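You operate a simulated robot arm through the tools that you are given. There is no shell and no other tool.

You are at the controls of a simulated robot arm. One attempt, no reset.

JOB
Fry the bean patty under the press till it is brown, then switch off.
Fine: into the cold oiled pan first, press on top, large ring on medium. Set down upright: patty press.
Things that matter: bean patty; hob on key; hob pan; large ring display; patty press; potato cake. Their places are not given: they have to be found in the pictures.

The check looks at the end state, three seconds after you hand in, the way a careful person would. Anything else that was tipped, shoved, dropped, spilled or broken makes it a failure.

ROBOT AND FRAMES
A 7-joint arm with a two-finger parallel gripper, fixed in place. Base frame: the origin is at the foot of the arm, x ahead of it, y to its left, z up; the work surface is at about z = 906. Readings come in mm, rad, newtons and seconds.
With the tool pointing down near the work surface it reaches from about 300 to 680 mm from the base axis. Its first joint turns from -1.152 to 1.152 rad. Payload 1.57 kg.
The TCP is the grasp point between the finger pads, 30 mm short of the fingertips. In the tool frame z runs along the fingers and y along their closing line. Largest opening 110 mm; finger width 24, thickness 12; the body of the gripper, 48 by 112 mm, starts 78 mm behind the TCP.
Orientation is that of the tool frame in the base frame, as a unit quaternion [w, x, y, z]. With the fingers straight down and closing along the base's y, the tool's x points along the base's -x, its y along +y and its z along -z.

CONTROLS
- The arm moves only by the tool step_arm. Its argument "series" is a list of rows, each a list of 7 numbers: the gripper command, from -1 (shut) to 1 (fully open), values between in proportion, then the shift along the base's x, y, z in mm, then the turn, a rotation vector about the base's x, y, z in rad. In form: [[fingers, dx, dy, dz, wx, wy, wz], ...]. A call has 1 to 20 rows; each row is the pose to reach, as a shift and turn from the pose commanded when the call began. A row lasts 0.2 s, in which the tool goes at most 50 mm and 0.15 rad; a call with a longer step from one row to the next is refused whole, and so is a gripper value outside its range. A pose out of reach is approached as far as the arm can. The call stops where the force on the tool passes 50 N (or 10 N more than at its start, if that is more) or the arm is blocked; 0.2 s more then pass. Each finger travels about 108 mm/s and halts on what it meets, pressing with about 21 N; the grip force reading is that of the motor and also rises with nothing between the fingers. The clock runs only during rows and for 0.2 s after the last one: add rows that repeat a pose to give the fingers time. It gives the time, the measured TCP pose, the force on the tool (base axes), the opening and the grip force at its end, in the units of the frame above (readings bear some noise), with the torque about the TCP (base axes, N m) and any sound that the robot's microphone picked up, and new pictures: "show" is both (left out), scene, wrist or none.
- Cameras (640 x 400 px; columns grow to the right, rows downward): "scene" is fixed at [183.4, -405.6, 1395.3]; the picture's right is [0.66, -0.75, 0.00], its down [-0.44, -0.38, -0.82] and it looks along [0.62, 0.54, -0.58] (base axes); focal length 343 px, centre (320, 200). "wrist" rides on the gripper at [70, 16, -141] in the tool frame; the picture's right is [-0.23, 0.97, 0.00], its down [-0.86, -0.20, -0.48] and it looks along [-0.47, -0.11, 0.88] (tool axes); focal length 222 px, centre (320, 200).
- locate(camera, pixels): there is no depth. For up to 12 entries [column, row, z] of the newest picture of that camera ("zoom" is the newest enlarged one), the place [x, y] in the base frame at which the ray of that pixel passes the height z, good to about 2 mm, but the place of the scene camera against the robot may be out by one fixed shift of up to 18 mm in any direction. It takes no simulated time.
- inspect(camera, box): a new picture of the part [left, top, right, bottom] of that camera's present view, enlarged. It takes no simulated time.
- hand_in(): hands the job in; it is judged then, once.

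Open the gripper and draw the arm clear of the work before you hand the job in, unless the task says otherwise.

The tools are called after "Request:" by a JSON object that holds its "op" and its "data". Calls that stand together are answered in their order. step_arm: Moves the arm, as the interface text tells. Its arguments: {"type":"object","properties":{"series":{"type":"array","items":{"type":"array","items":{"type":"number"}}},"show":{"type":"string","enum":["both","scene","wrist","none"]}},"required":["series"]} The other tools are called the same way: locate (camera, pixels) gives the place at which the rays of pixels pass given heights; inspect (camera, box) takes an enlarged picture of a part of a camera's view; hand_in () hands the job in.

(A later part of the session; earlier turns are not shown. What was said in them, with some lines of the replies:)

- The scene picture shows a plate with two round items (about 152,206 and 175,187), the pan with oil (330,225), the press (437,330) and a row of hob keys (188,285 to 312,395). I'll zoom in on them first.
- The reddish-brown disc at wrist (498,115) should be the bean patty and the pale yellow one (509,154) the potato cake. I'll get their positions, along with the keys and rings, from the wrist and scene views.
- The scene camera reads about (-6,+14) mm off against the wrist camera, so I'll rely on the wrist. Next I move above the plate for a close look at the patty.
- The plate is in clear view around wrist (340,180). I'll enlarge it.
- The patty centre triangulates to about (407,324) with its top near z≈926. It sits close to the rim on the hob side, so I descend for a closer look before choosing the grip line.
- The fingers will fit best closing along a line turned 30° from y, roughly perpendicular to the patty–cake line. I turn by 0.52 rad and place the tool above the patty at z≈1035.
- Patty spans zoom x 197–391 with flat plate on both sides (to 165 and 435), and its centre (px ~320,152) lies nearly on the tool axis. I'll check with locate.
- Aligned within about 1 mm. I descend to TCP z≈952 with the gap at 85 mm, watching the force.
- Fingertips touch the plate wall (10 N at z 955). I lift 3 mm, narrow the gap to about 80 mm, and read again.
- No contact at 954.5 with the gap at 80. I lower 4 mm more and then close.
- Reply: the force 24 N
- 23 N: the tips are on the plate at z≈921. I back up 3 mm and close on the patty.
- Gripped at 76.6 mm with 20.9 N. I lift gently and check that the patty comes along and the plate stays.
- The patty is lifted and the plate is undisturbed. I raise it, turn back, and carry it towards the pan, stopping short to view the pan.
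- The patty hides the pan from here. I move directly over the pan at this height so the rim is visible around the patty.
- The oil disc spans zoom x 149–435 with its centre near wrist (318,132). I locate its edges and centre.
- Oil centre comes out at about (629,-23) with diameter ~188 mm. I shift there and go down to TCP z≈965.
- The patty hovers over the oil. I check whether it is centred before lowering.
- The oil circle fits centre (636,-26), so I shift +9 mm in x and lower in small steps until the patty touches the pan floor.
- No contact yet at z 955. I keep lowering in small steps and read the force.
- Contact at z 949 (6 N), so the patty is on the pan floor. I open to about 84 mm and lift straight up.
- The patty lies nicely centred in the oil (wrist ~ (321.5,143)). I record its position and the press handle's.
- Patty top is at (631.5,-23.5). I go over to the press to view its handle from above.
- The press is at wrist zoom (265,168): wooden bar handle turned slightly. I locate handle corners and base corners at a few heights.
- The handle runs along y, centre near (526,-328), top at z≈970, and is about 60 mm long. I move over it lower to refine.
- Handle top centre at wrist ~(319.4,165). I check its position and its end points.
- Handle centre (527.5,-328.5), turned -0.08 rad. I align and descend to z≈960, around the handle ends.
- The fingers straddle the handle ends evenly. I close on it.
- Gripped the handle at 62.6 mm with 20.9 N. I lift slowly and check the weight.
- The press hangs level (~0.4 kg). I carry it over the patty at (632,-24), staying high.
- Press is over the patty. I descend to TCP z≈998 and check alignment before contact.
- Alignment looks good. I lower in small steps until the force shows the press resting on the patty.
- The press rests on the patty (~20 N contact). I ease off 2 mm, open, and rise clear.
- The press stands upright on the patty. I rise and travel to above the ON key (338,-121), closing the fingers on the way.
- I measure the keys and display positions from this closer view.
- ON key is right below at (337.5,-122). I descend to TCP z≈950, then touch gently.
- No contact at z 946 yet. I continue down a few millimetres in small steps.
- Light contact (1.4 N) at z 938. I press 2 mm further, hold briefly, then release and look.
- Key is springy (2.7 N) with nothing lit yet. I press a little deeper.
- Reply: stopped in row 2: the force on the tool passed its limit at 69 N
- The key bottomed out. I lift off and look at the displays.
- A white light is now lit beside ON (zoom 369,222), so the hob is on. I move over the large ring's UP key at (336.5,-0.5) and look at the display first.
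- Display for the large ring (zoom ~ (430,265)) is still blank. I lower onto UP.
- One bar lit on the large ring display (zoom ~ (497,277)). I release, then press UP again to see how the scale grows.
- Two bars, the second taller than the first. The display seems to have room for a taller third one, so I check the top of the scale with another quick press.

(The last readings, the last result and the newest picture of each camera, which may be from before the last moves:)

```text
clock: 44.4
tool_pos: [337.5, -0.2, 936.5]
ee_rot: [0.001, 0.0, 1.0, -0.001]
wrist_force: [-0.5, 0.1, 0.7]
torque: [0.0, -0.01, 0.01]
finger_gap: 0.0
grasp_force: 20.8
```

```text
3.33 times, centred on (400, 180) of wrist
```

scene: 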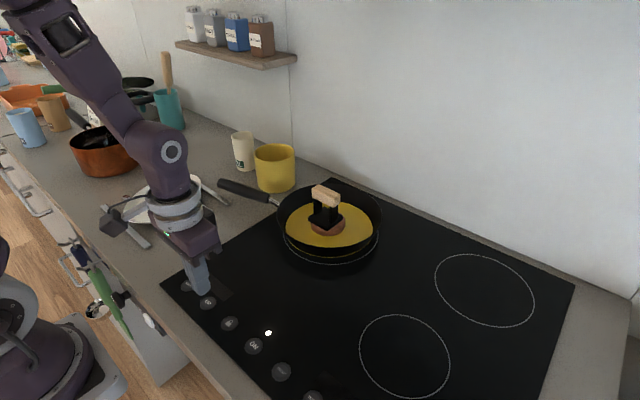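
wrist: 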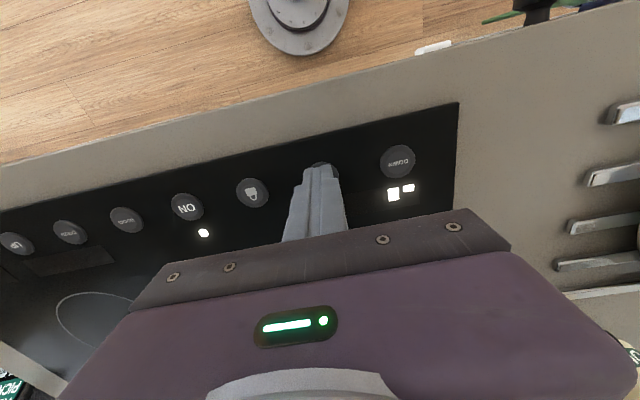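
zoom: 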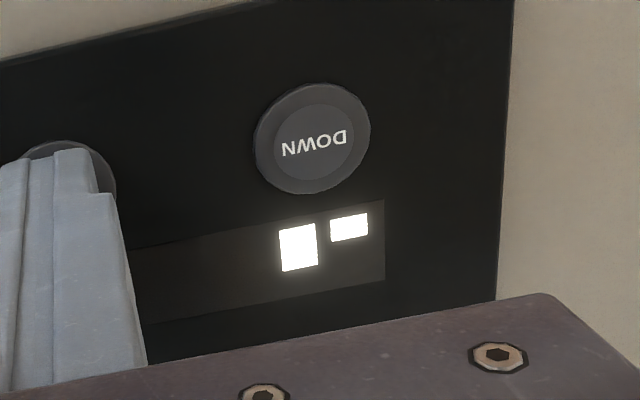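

Still two bars; either that press did not register or the scale tops out. I lift well clear to see the whole display.

Request:
{"op": "step_arm", "data": {"series": [[-1, 0, 0, 10, 0, 0, 0], [-1, -10, 0, 40, 0, 0, 0], [-1, -10, 0, 70, 0, 0, 0], [-1, -10, 0, 70, 0, 0, 0]]}}

Request:
{"op": "inspect", "data": {"camera": "wrist", "box": [280, 100, 440, 220]}}

Request:
{"op": "inspect", "data": {"camera": "scene", "box": [160, 250, 300, 350]}}

Request:
{"op": "inspect", "data": {"camera": "scene", "box": [250, 150, 410, 280]}}

```text
clock: 45.4
tool_pos: [326.9, -0.5, 1008.6]
ee_rot: [0.002, 0.0, 1.0, -0.001]
wrist_force: [0.0, -0.2, 0.1]
torque: [0.01, 0.01, -0.02]
finger_gap: 0.0
grasp_force: 20.6
```

scene: 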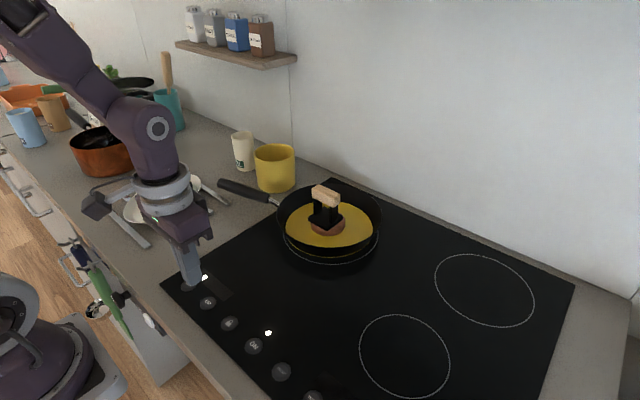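
wrist: 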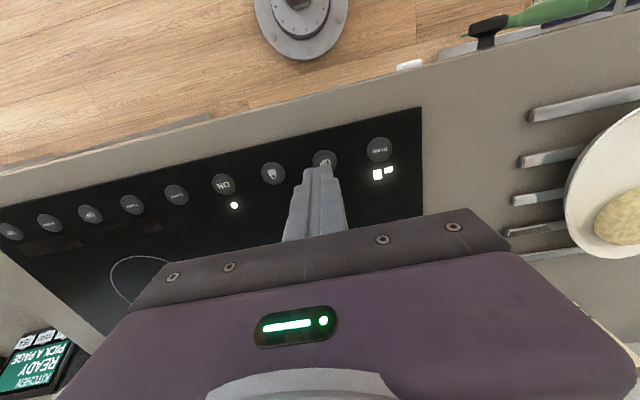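

```text
3.33 times, centred on (360, 160) of wrist
```

zoom: 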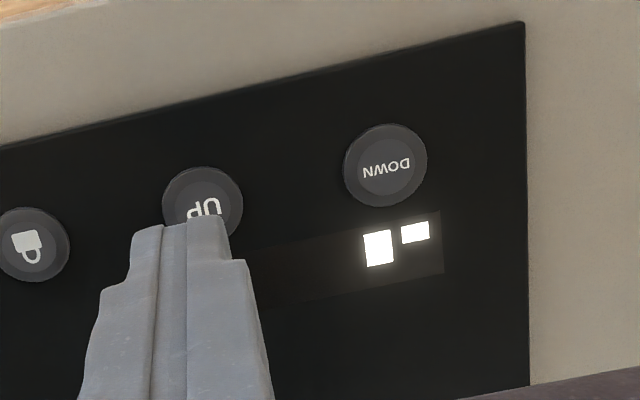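

```text
4.00 times, centred on (230, 300) of scene
```

zoom: 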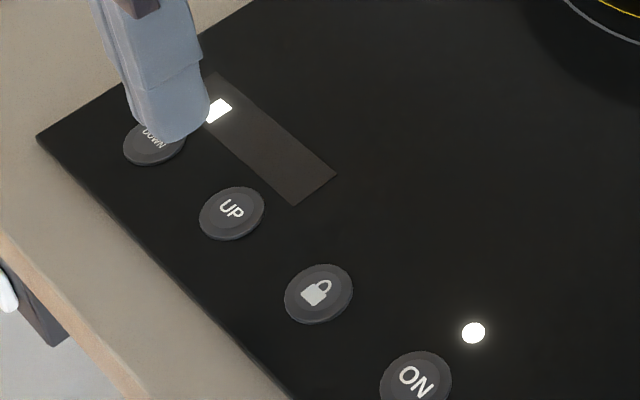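

```text
3.08 times, centred on (330, 215) of scene
```

zoom: 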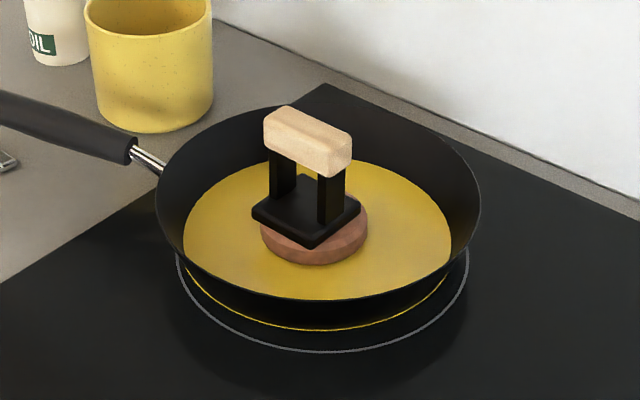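

Still two bars. I press UP once more, deliberately a bit deeper, to learn whether the scale goes further.

Request:
{"op": "step_arm", "data": {"series": [[-1, 10, 0, -40, 0, 0, 0], [-1, 10, 0, -65, 0, 0, 0], [-1, 10, 0, -71, 0, 0, 0], [-1, 10, 0, -71.5, 0, 0, 0], [-1, 10, 0, -71.5, 0, 0, 0]], "show": "wrist"}}

Request:
{"op": "inspect", "data": {"camera": "wrist", "box": [320, 120, 480, 240]}}

```text
clock: 46.6
tool_pos: [338.2, 1.4, 935.1]
ee_rot: [0.001, -0.001, 1.0, -0.001]
wrist_force: [0.0, 0.1, 2.2]
torque: [0.01, 0.02, 0.03]
finger_gap: 0.0
grasp_force: 20.5
```

wrist: 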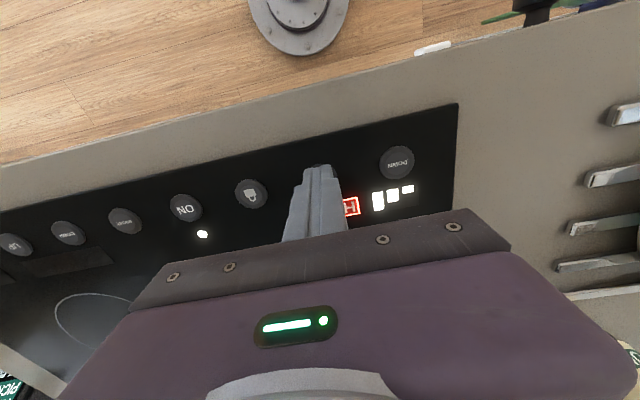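

```text
3.33 times, centred on (400, 180) of wrist
```

zoom: 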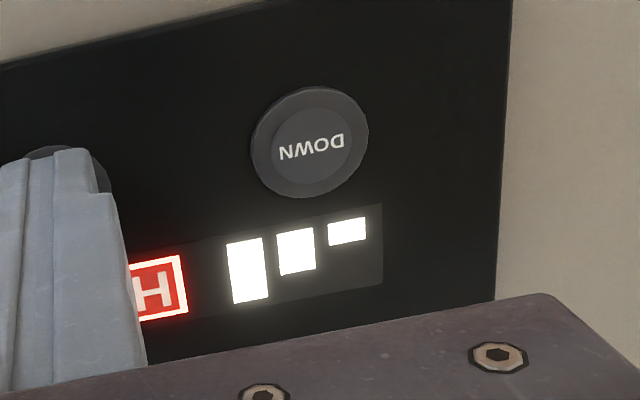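

Three bars fill the height, and a red H (hot) sign takes the rest, so the scale is 3 and medium is 2 bars. I press DOWN at (337.5,60) once.

Request:
{"op": "step_arm", "data": {"series": [[-1, 0, 10, 14, 0, 0, 0], [-1, 0, 40, 16, 0, 0, 0], [-1, 0, 60, 14, 0, 0, 0], [-1, 0, 60, 4, 0, 0, 0], [-1, 0, 60, 0, 0, 0, 0], [-1, 0, 60, 0, 0, 0, 0], [-1, 0, 60, 8, 0, 0, 0], [-1, 0, 60, 25, 0, 0, 0]]}}

Request:
{"op": "inspect", "data": {"camera": "wrist", "box": [200, 100, 440, 250]}}

Request:
{"op": "inspect", "data": {"camera": "scene", "box": [250, 150, 410, 280]}}

```text
clock: 48.4
tool_pos: [337.3, 59.3, 960.6]
ee_rot: [0.001, 0.001, 1.0, -0.001]
wrist_force: [-0.3, 0.7, -0.1]
torque: [-0.02, 0.02, -0.02]
finger_gap: 0.1
grasp_force: 21.2
```

scene: 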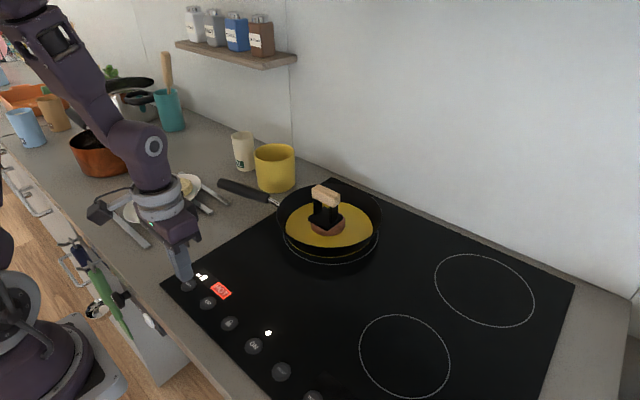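
wrist: 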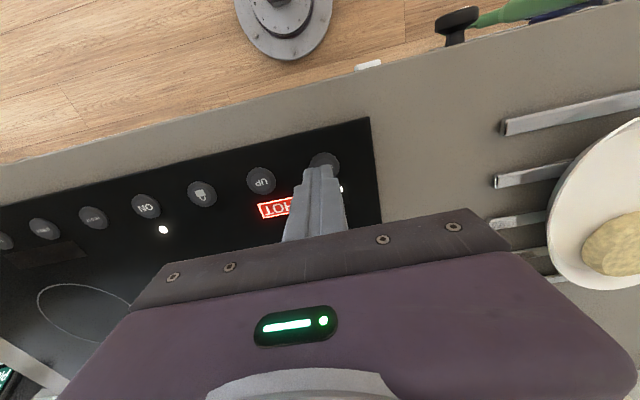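

```text
2.67 times, centred on (320, 175) of wrist
```

zoom: 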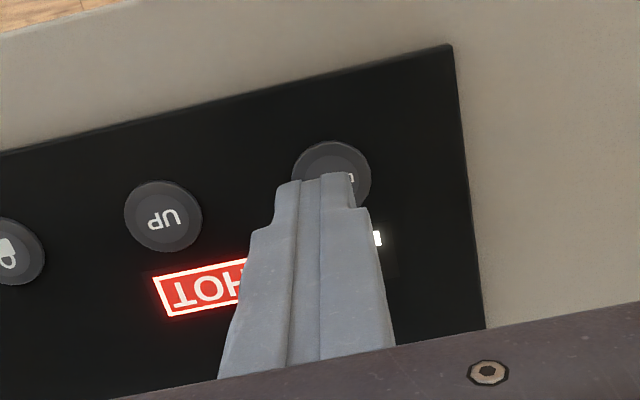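

```text
3.08 times, centred on (330, 215) of scene
```

zoom: 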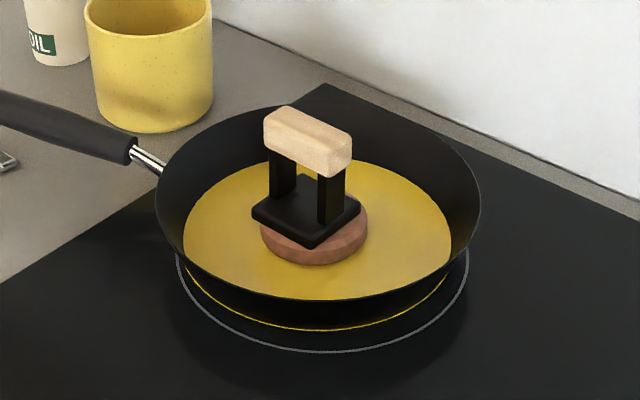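

"HOT" is lit. I move back over the ON key, which clears the view, and verify the bar count.

Request:
{"op": "step_arm", "data": {"series": [[-1, 0, -45, 15, 0, 0, 0], [-1, 0, -90, 15, 0, 0, 0], [-1, 0, -135, 15, 0, 0, 0], [-1, 0, -181, 10, 0, 0, 0], [-1, 0, -181, 0, 0, 0, 0]]}}

Request:
{"op": "inspect", "data": {"camera": "wrist", "box": [320, 80, 600, 230]}}

Request:
{"op": "inspect", "data": {"camera": "scene", "box": [160, 250, 300, 350]}}

Request:
{"op": "inspect", "data": {"camera": "scene", "box": [290, 180, 370, 250]}}

```text
clock: 49.6
tool_pos: [338.1, -123.7, 961.5]
ee_rot: [0.001, 0.0, 1.0, 0.0]
wrist_force: [-0.2, -0.2, 0.1]
torque: [0.0, 0.02, -0.01]
finger_gap: 0.0
grasp_force: 21.1
```

scene: 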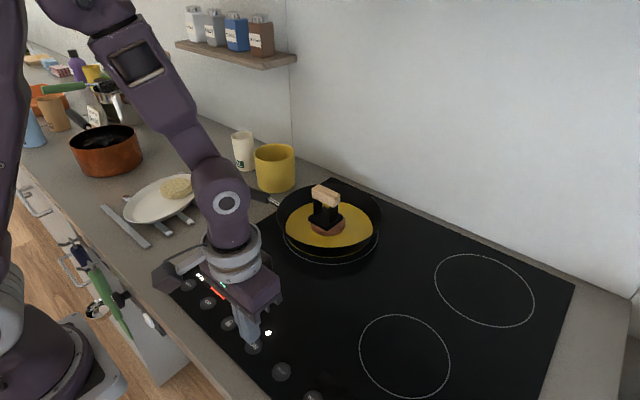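
wrist: 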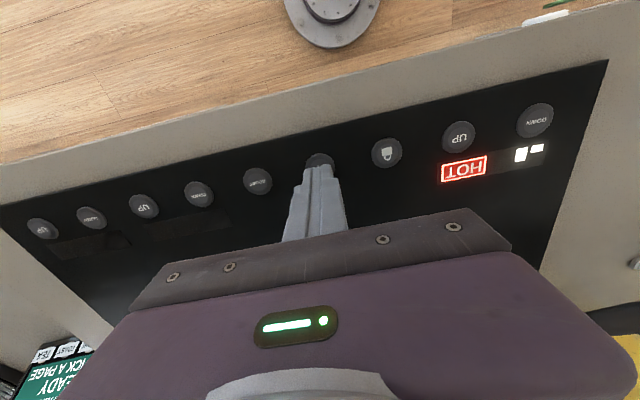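

```text
2.29 times, centred on (460, 155) of wrist
```

zoom: 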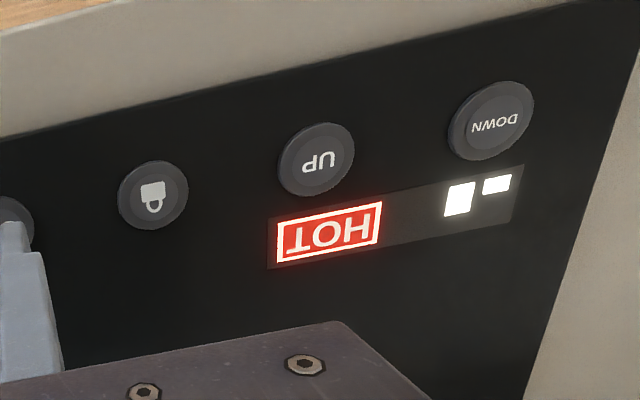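

```text
4.00 times, centred on (230, 300) of scene
```

zoom: 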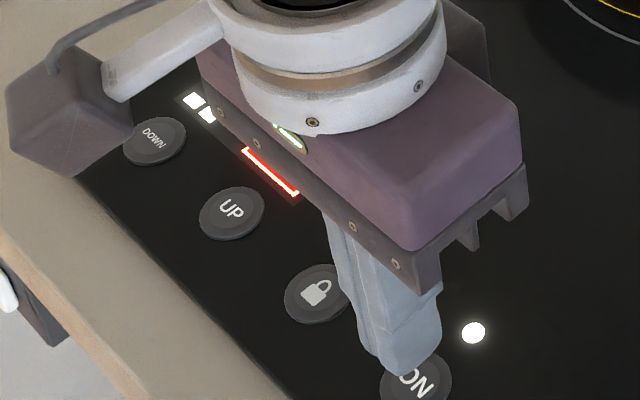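

```text
5.71 times, centred on (330, 215) of scene
```

zoom: 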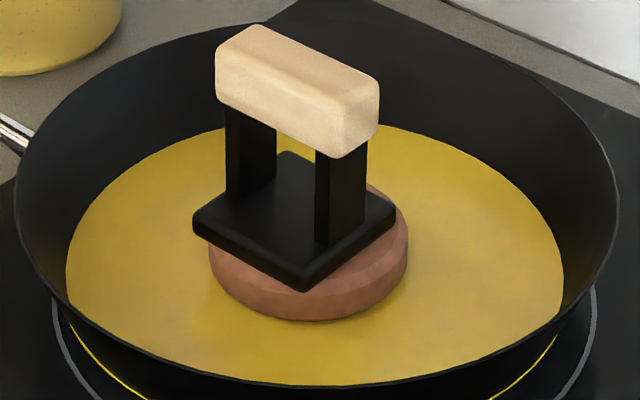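

Two bars on the large ring: medium, hob on, patty still pink-brown. Now I wait in place above ON, watching the patty's colour.

Request:
{"op": "step_arm", "data": {"series": [[-1, 0, 0, 0, 0, 0, 0], [-1, 0, 0, 0, 0, 0, 0], [-1, 0, 0, 0, 0, 0, 0], [-1, 0, 0, 0, 0, 0, 0], [-1, 0, 0, 0, 0, 0, 0], [-1, 0, 0, 0, 0, 0, 0], [-1, 0, 0, 0, 0, 0, 0], [-1, 0, 0, 0, 0, 0, 0], [-1, 0, 0, 0, 0, 0, 0], [-1, 0, 0, 0, 0, 0, 0], [-1, 0, 0, 0, 0, 0, 0], [-1, 0, 0, 0, 0, 0, 0], [-1, 0, 0, 0, 0, 0, 0], [-1, 0, 0, 0, 0, 0, 0], [-1, 0, 0, 0, 0, 0, 0], [-1, 0, 0, 0, 0, 0, 0], [-1, 0, 0, 0, 0, 0, 0], [-1, 0, 0, 0, 0, 0, 0], [-1, 0, 0, 0, 0, 0, 0], [-1, 0, 0, 0, 0, 0, 0]], "show": "scene"}}

Request:
{"op": "inspect", "data": {"camera": "scene", "box": [290, 180, 370, 250]}}

```text
clock: 53.8
tool_pos: [336.9, -122.0, 963.6]
ee_rot: [0.001, 0.0, 1.0, -0.001]
wrist_force: [-0.3, -0.4, 0.0]
torque: [-0.01, 0.02, -0.01]
finger_gap: 0.1
grasp_force: 20.6
```

scene: 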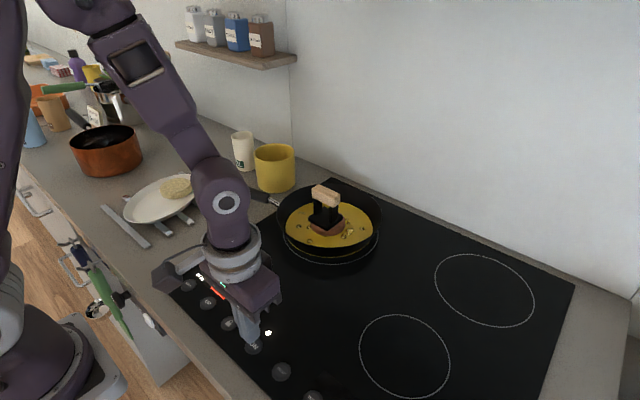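

```text
5.71 times, centred on (330, 215) of scene
```

zoom: 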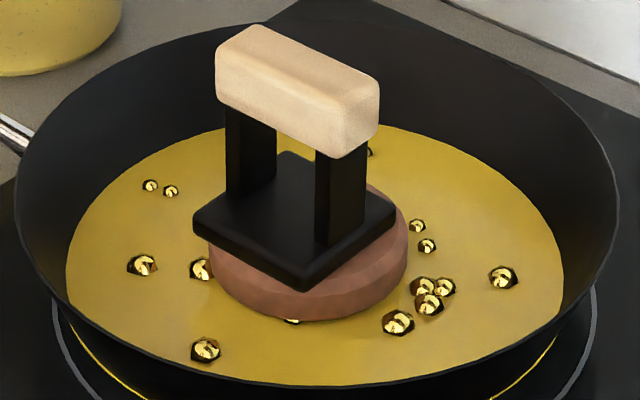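

The oil is bubbling; the patty is still pink-brown. I keep waiting in shorter stretches.

Request:
{"op": "step_arm", "data": {"series": [[-1, 0, 0, 0, 0, 0, 0], [-1, 0, 0, 0, 0, 0, 0], [-1, 0, 0, 0, 0, 0, 0], [-1, 0, 0, 0, 0, 0, 0], [-1, 0, 0, 0, 0, 0, 0], [-1, 0, 0, 0, 0, 0, 0], [-1, 0, 0, 0, 0, 0, 0], [-1, 0, 0, 0, 0, 0, 0], [-1, 0, 0, 0, 0, 0, 0], [-1, 0, 0, 0, 0, 0, 0], [-1, 0, 0, 0, 0, 0, 0], [-1, 0, 0, 0, 0, 0, 0], [-1, 0, 0, 0, 0, 0, 0], [-1, 0, 0, 0, 0, 0, 0], [-1, 0, 0, 0, 0, 0, 0]], "show": "scene"}}

Request:
{"op": "inspect", "data": {"camera": "scene", "box": [290, 180, 370, 250]}}

```text
clock: 57.0
tool_pos: [338.5, -121.9, 963.5]
ee_rot: [0.002, 0.0, 1.0, -0.001]
wrist_force: [0.6, -0.1, 0.0]
torque: [-0.02, -0.03, -0.01]
finger_gap: 0.0
grasp_force: 21.0
```

scene: 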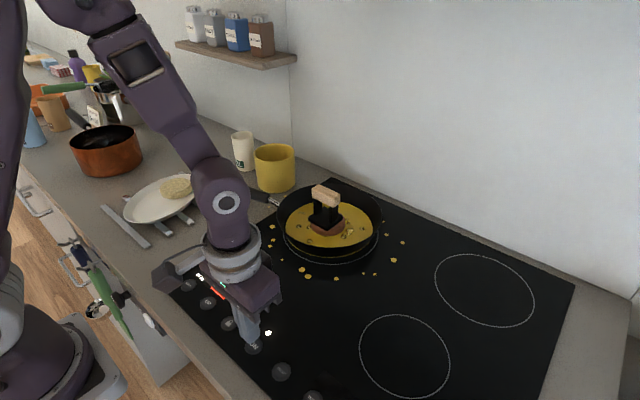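

```text
5.71 times, centred on (330, 215) of scene
```

zoom: 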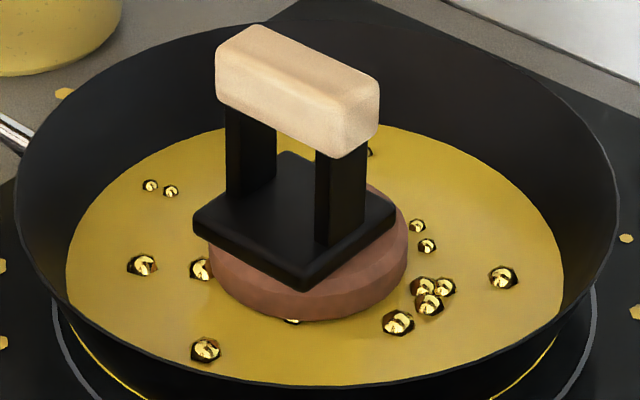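

Small oil specks have appeared around the pan; the patty is slightly darker but not brown yet. I wait another 2 s and compare.

Request:
{"op": "step_arm", "data": {"series": [[-1, 0, 0, 0, 0, 0, 0], [-1, 0, 0, 0, 0, 0, 0], [-1, 0, 0, 0, 0, 0, 0], [-1, 0, 0, 0, 0, 0, 0], [-1, 0, 0, 0, 0, 0, 0], [-1, 0, 0, 0, 0, 0, 0], [-1, 0, 0, 0, 0, 0, 0], [-1, 0, 0, 0, 0, 0, 0], [-1, 0, 0, 0, 0, 0, 0]], "show": "scene"}}

Request:
{"op": "inspect", "data": {"camera": "scene", "box": [290, 180, 370, 250]}}

Request:
{"op": "inspect", "data": {"camera": "scene", "box": [230, 160, 430, 300]}}

```text
clock: 59.0
tool_pos: [337.8, -123.1, 962.2]
ee_rot: [0.002, -0.001, 1.0, -0.001]
wrist_force: [0.0, 0.4, 0.4]
torque: [-0.01, 0.02, 0.02]
finger_gap: 0.0
grasp_force: 21.1
```

scene: 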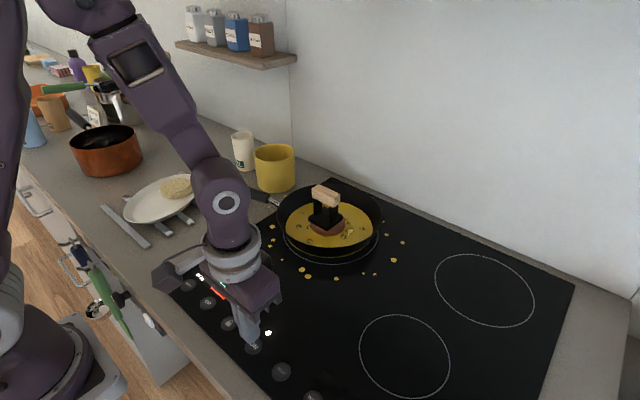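

```text
5.71 times, centred on (330, 215) of scene
```

zoom: 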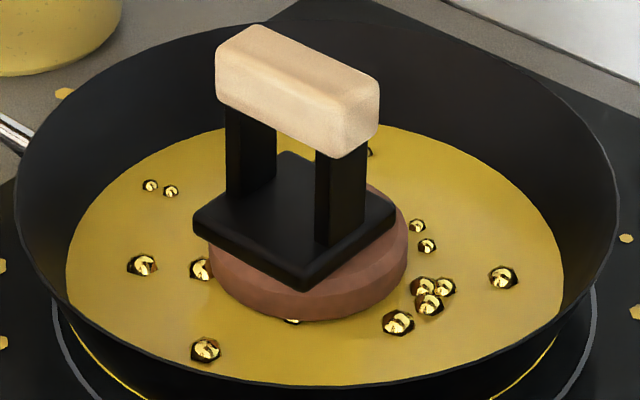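

```text
2.86 times, centred on (330, 230) of scene
```

zoom: 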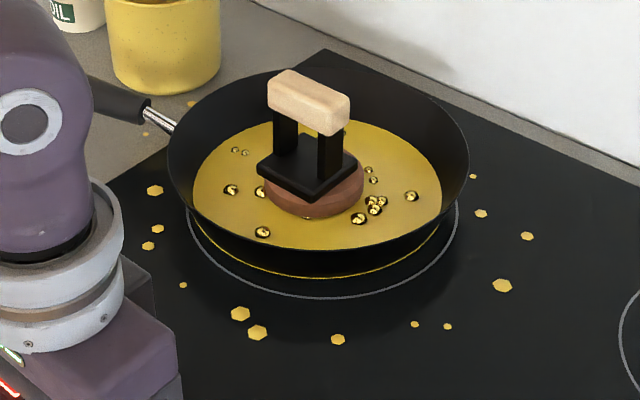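

The specks have not grown, so that was a single spatter. Patty side is gradually darkening; I continue waiting.

Request:
{"op": "step_arm", "data": {"series": [[-1, 0, 0, 0, 0, 0, 0], [-1, 0, 0, 0, 0, 0, 0], [-1, 0, 0, 0, 0, 0, 0], [-1, 0, 0, 0, 0, 0, 0], [-1, 0, 0, 0, 0, 0, 0], [-1, 0, 0, 0, 0, 0, 0], [-1, 0, 0, 0, 0, 0, 0], [-1, 0, 0, 0, 0, 0, 0], [-1, 0, 0, 0, 0, 0, 0], [-1, 0, 0, 0, 0, 0, 0], [-1, 0, 0, 0, 0, 0, 0], [-1, 0, 0, 0, 0, 0, 0], [-1, 0, 0, 0, 0, 0, 0], [-1, 0, 0, 0, 0, 0, 0], [-1, 0, 0, 0, 0, 0, 0]], "show": "scene"}}

Request:
{"op": "inspect", "data": {"camera": "scene", "box": [290, 180, 370, 250]}}

```text
clock: 62.2
tool_pos: [337.3, -122.0, 962.3]
ee_rot: [0.001, 0.0, 1.0, -0.001]
wrist_force: [-0.6, -0.3, 0.7]
torque: [0.01, -0.02, 0.01]
finger_gap: 0.1
grasp_force: 21.3
```

scene: 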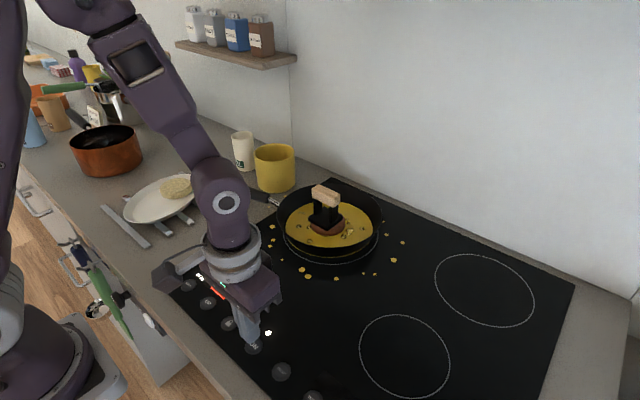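

```text
5.71 times, centred on (330, 215) of scene
```

zoom: 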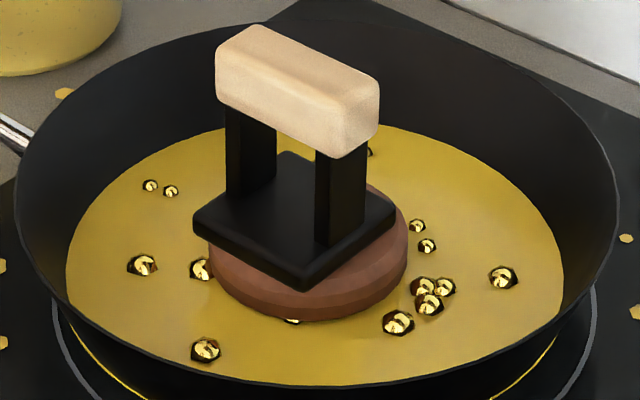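

It is darkening gradually (side now reddish-brown). I wait 2 s more.

Request:
{"op": "step_arm", "data": {"series": [[-1, 0, 0, 0, 0, 0, 0], [-1, 0, 0, 0, 0, 0, 0], [-1, 0, 0, 0, 0, 0, 0], [-1, 0, 0, 0, 0, 0, 0], [-1, 0, 0, 0, 0, 0, 0], [-1, 0, 0, 0, 0, 0, 0], [-1, 0, 0, 0, 0, 0, 0], [-1, 0, 0, 0, 0, 0, 0], [-1, 0, 0, 0, 0, 0, 0]], "show": "scene"}}

Request:
{"op": "inspect", "data": {"camera": "scene", "box": [290, 180, 370, 250]}}

```text
clock: 64.2
tool_pos: [338.2, -122.5, 963.4]
ee_rot: [0.002, -0.001, 1.0, -0.001]
wrist_force: [-0.2, -0.5, -0.4]
torque: [0.0, -0.03, 0.01]
finger_gap: 0.0
grasp_force: 21.0
```

scene: 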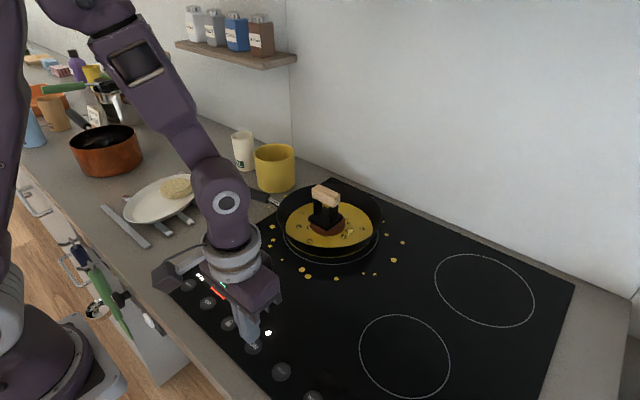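

```text
5.71 times, centred on (330, 215) of scene
```

zoom: 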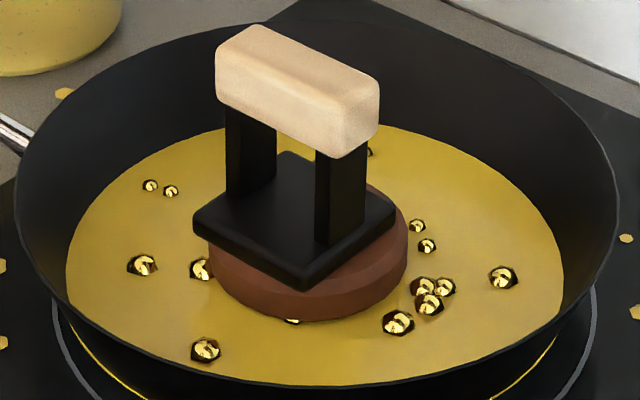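

Now clearly browner. I zoom closer on the patty's side and wait another 2 s.

Request:
{"op": "inspect", "data": {"camera": "scene", "box": [310, 210, 350, 240]}}

Request:
{"op": "step_arm", "data": {"series": [[-1, 0, 0, 0, 0, 0, 0], [-1, 0, 0, 0, 0, 0, 0], [-1, 0, 0, 0, 0, 0, 0], [-1, 0, 0, 0, 0, 0, 0], [-1, 0, 0, 0, 0, 0, 0], [-1, 0, 0, 0, 0, 0, 0], [-1, 0, 0, 0, 0, 0, 0], [-1, 0, 0, 0, 0, 0, 0], [-1, 0, 0, 0, 0, 0, 0]], "show": "scene"}}

Request:
{"op": "inspect", "data": {"camera": "scene", "box": [310, 210, 350, 240]}}

```text
13.33 times, centred on (330, 225) of scene
```

zoom: 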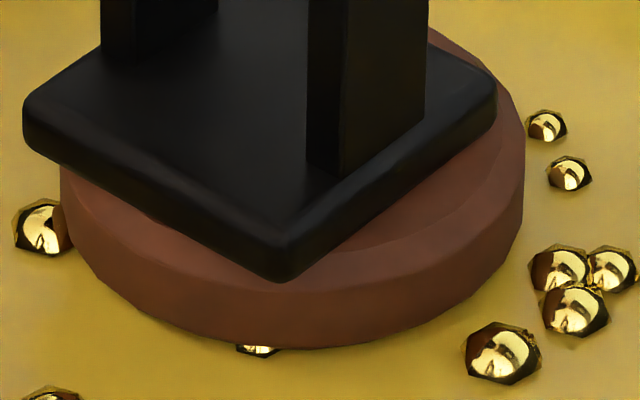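

```text
clock: 66.2
tool_pos: [338.0, -121.9, 962.3]
ee_rot: [0.002, 0.0, 1.0, -0.001]
wrist_force: [0.2, -0.5, 0.6]
torque: [0.02, -0.02, -0.03]
finger_gap: 0.0
grasp_force: 21.6
```

scene: 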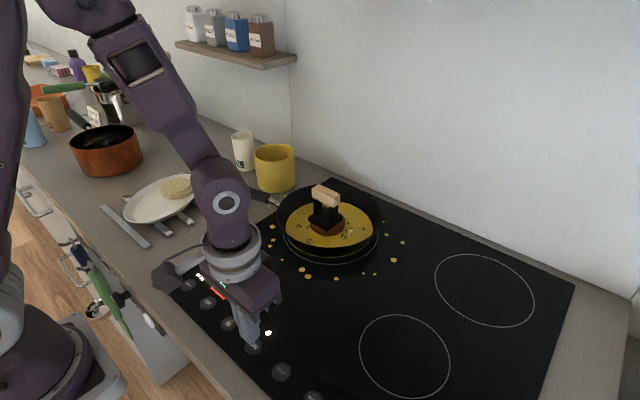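

```text
13.33 times, centred on (330, 225) of scene
```

zoom: 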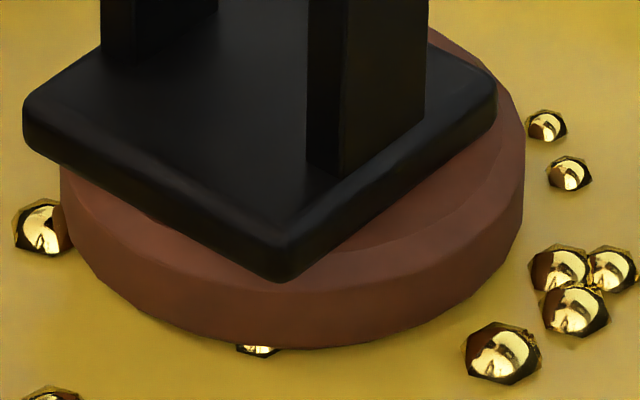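

Between 64 s and 66 s the colour barely changed: an even brown all round, so the patty is done. I press the ON key to switch off.

Request:
{"op": "step_arm", "data": {"series": [[-1, 0, 0, -15, 0, 0, 0], [-1, 0, 0, -23, 0, 0, 0], [-1, 0, 0, -25, 0, 0, 0], [-1, 0, 0, -25, 0, 0, 0], [-1, 0, 0, -12, 0, 0, 0], [-1, 0, 0, 0, 0, 0, 0], [-1, 0, 0, 10, 0, 0, 0]]}}

Request:
{"op": "inspect", "data": {"camera": "wrist", "box": [320, 80, 600, 230]}}

Request:
{"op": "inspect", "data": {"camera": "scene", "box": [160, 250, 300, 350]}}

Request:
{"op": "inspect", "data": {"camera": "scene", "box": [310, 210, 350, 240]}}

```text
clock: 67.8
tool_pos: [337.9, -121.4, 971.0]
ee_rot: [0.001, 0.0, 1.0, -0.001]
wrist_force: [-0.3, -0.5, 0.3]
torque: [0.02, -0.01, -0.03]
finger_gap: 0.0
grasp_force: 20.7
```

scene: 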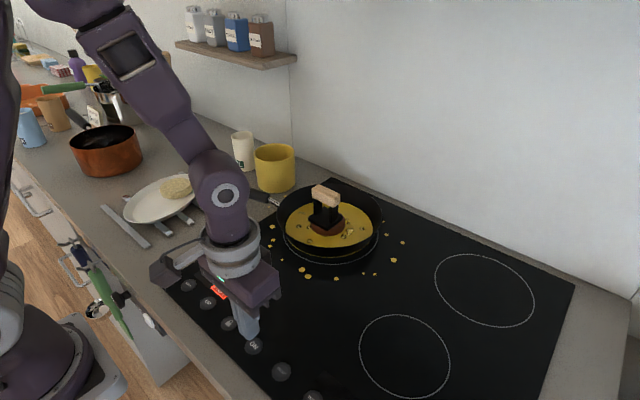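
wrist: 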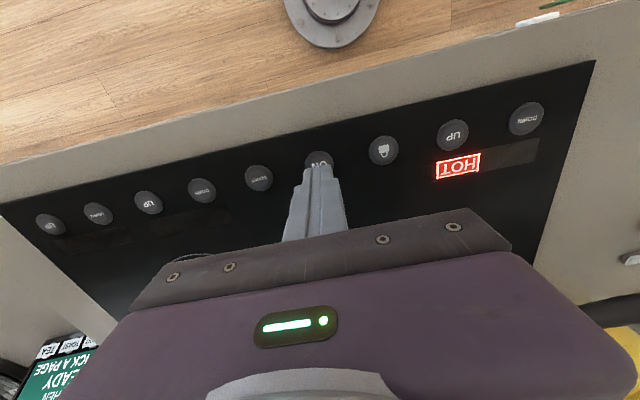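

```text
2.29 times, centred on (460, 155) of wrist
```

zoom: 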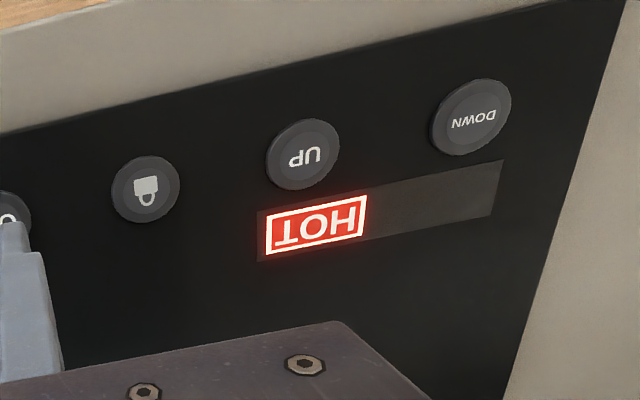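

```text
4.00 times, centred on (230, 300) of scene
```

zoom: 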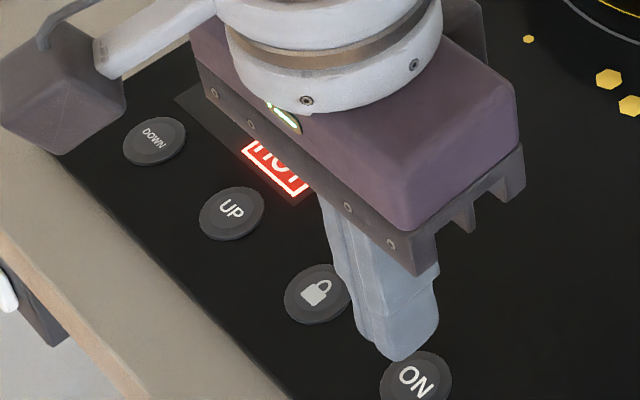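

```text
13.33 times, centred on (330, 225) of scene
```

zoom: 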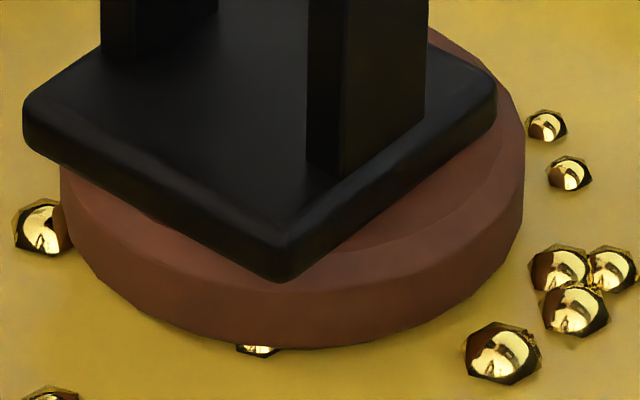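

The level bars and power light are out; only the residual HOT sign remains. I open the gripper and draw the arm up and back clear of the hob.

Request:
{"op": "step_arm", "data": {"series": [[-1, 0, 0, 45, 0, 0, 0], [-1, 0, 0, 90, 0, 0, 0], [0, 0, 20, 135, 0, 0, 0], [1, 0, 60, 180, 0, 0, 0], [1, 0, 100, 220, 0, 0, 0], [1, 0, 130, 230, 0, 0, 0], [1, 0, 130, 230, 0, 0, 0]]}}

Request:
{"op": "inspect", "data": {"camera": "scene", "box": [310, 210, 350, 240]}}

Request:
{"op": "inspect", "data": {"camera": "scene", "box": [160, 170, 400, 340]}}

Request:
{"op": "inspect", "data": {"camera": "wrist", "box": [200, 60, 440, 240]}}

```text
refused: row 4 steps farther than a row can; nothing moved
```

```text
13.33 times, centred on (330, 225) of scene
```

zoom: 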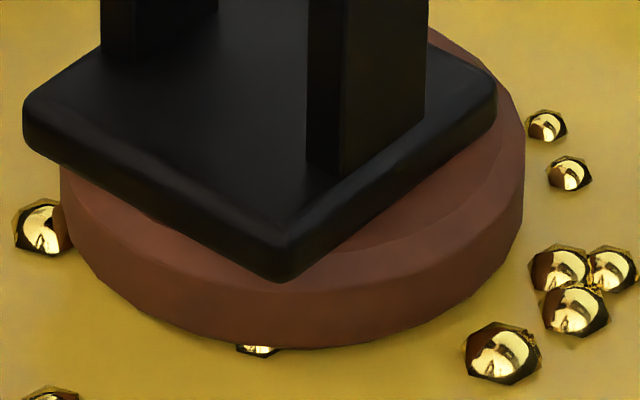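

```text
2.35 times, centred on (280, 255) of scene
```

zoom: 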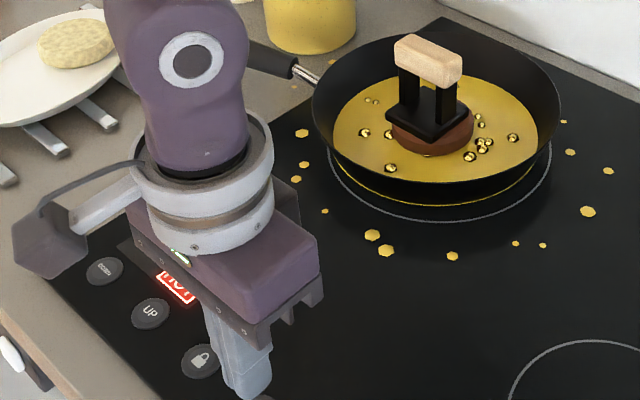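

```text
2.22 times, centred on (320, 150) of wrist
```

zoom: 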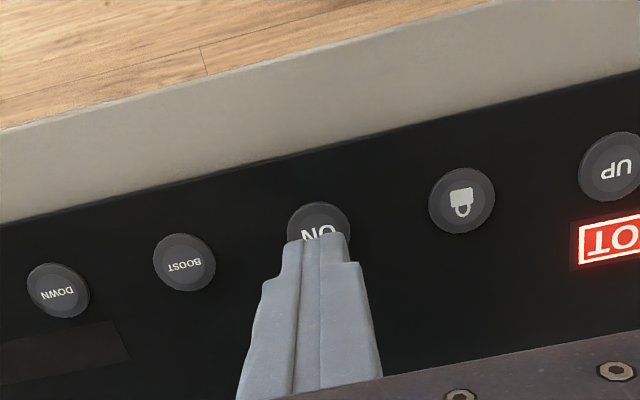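

The series was refused for one over-long step. I repeat the withdrawal with smaller steps.

Request:
{"op": "step_arm", "data": {"series": [[-1, 0, 0, 45, 0, 0, 0], [-1, 0, 0, 90, 0, 0, 0], [0, 0, 20, 130, 0, 0, 0], [1, 0, 45, 165, 0, 0, 0], [1, 0, 75, 195, 0, 0, 0], [1, 0, 105, 220, 0, 0, 0], [1, 0, 130, 230, 0, 0, 0]]}}

Request:
{"op": "inspect", "data": {"camera": "scene", "box": [310, 210, 350, 240]}}

Request:
{"op": "inspect", "data": {"camera": "scene", "box": [160, 170, 400, 340]}}

Request:
{"op": "inspect", "data": {"camera": "wrist", "box": [200, 60, 440, 240]}}

```text
clock: 69.4
tool_pos: [340.0, 8.2, 1201.5]
ee_rot: [0.002, 0.0, 1.0, -0.002]
wrist_force: [0.0, -0.4, 0.5]
torque: [-0.05, -0.02, -0.02]
finger_gap: 110.0
grasp_force: 0.1
```

scene: 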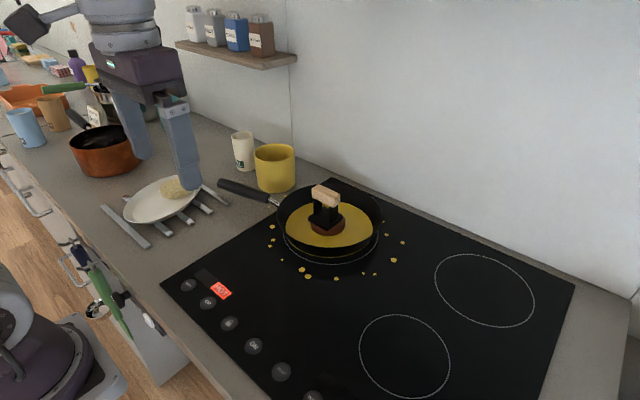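
wrist: 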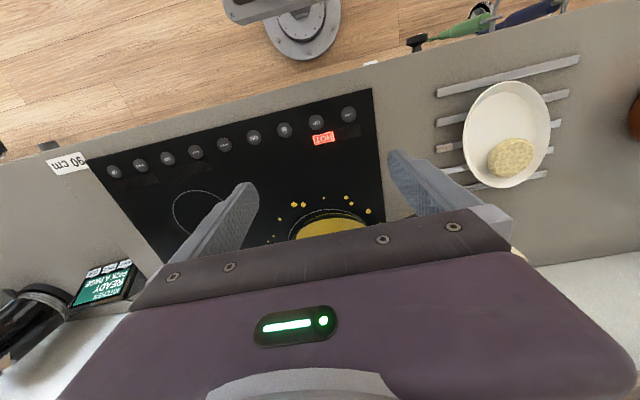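

```text
13.33 times, centred on (330, 225) of scene
```

zoom: 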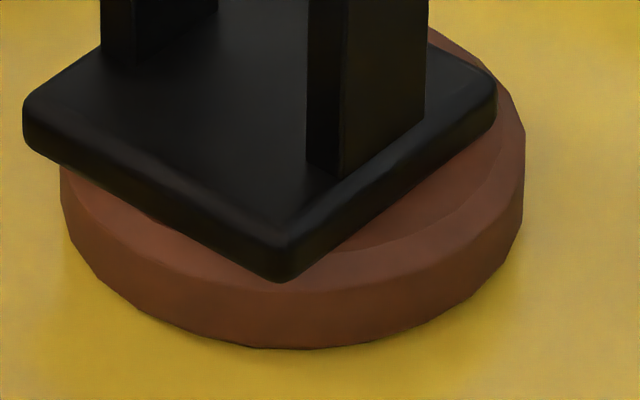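

```text
2.35 times, centred on (280, 255) of scene
```

zoom: 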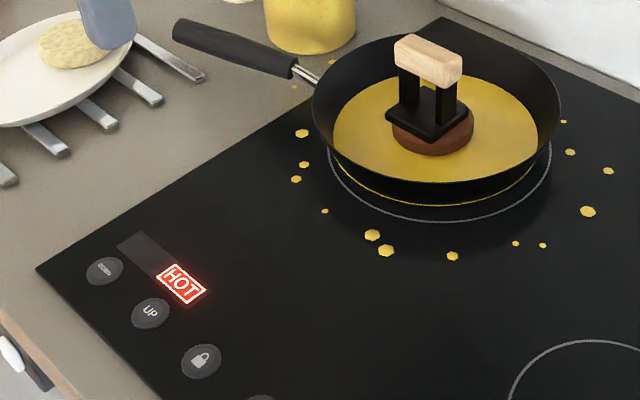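

```text
2.22 times, centred on (320, 150) of wrist
```

zoom: 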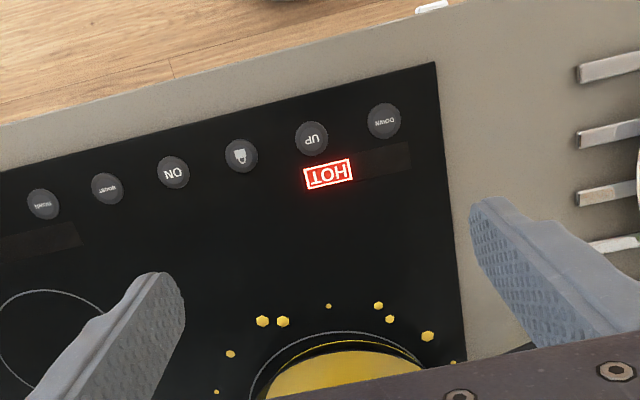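

The hob is off and the bubbling has stopped. The patty is an even brown under the upright press, and the potato cake is still on its plate. A few oil specks remain on the hob around the pan, and I have nothing to wipe them with. The gripper is open and clear, so I hand in.

Request:
{"op": "hand_in", "data": {}}

```text
The job is handed in.
```

I fried the bean patty under the press on the large ring until it was brown, then switched the hob off and handed the job in. I don't have the result of the check.

- **Patty:** it went into the cold oiled pan first, with the press set on top before any heat. Its side turned an even brown and stopped changing for about 3 s before I switched off. I judged this from the side only, because I did not lift the press to look underneath.
- **Heat:** medium is two of the three bars on the large ring display. While finding the top of the scale I had it on high for about a second and a half, then brought it back to medium. The level bars and power light are now out, and only the residual HOT sign is lit.
- **Oil specks:** the pan spattered once during frying and left small specks of oil around it, mostly on the hob. I had nothing to wipe them with, so they are still there and could count as a spill.
- **Press:** I left it standing upright on the patty, since the job did not say to take it off.
- **Plate:** it shifted by about 2 mm when I picked up the patty. The potato cake is still on it.
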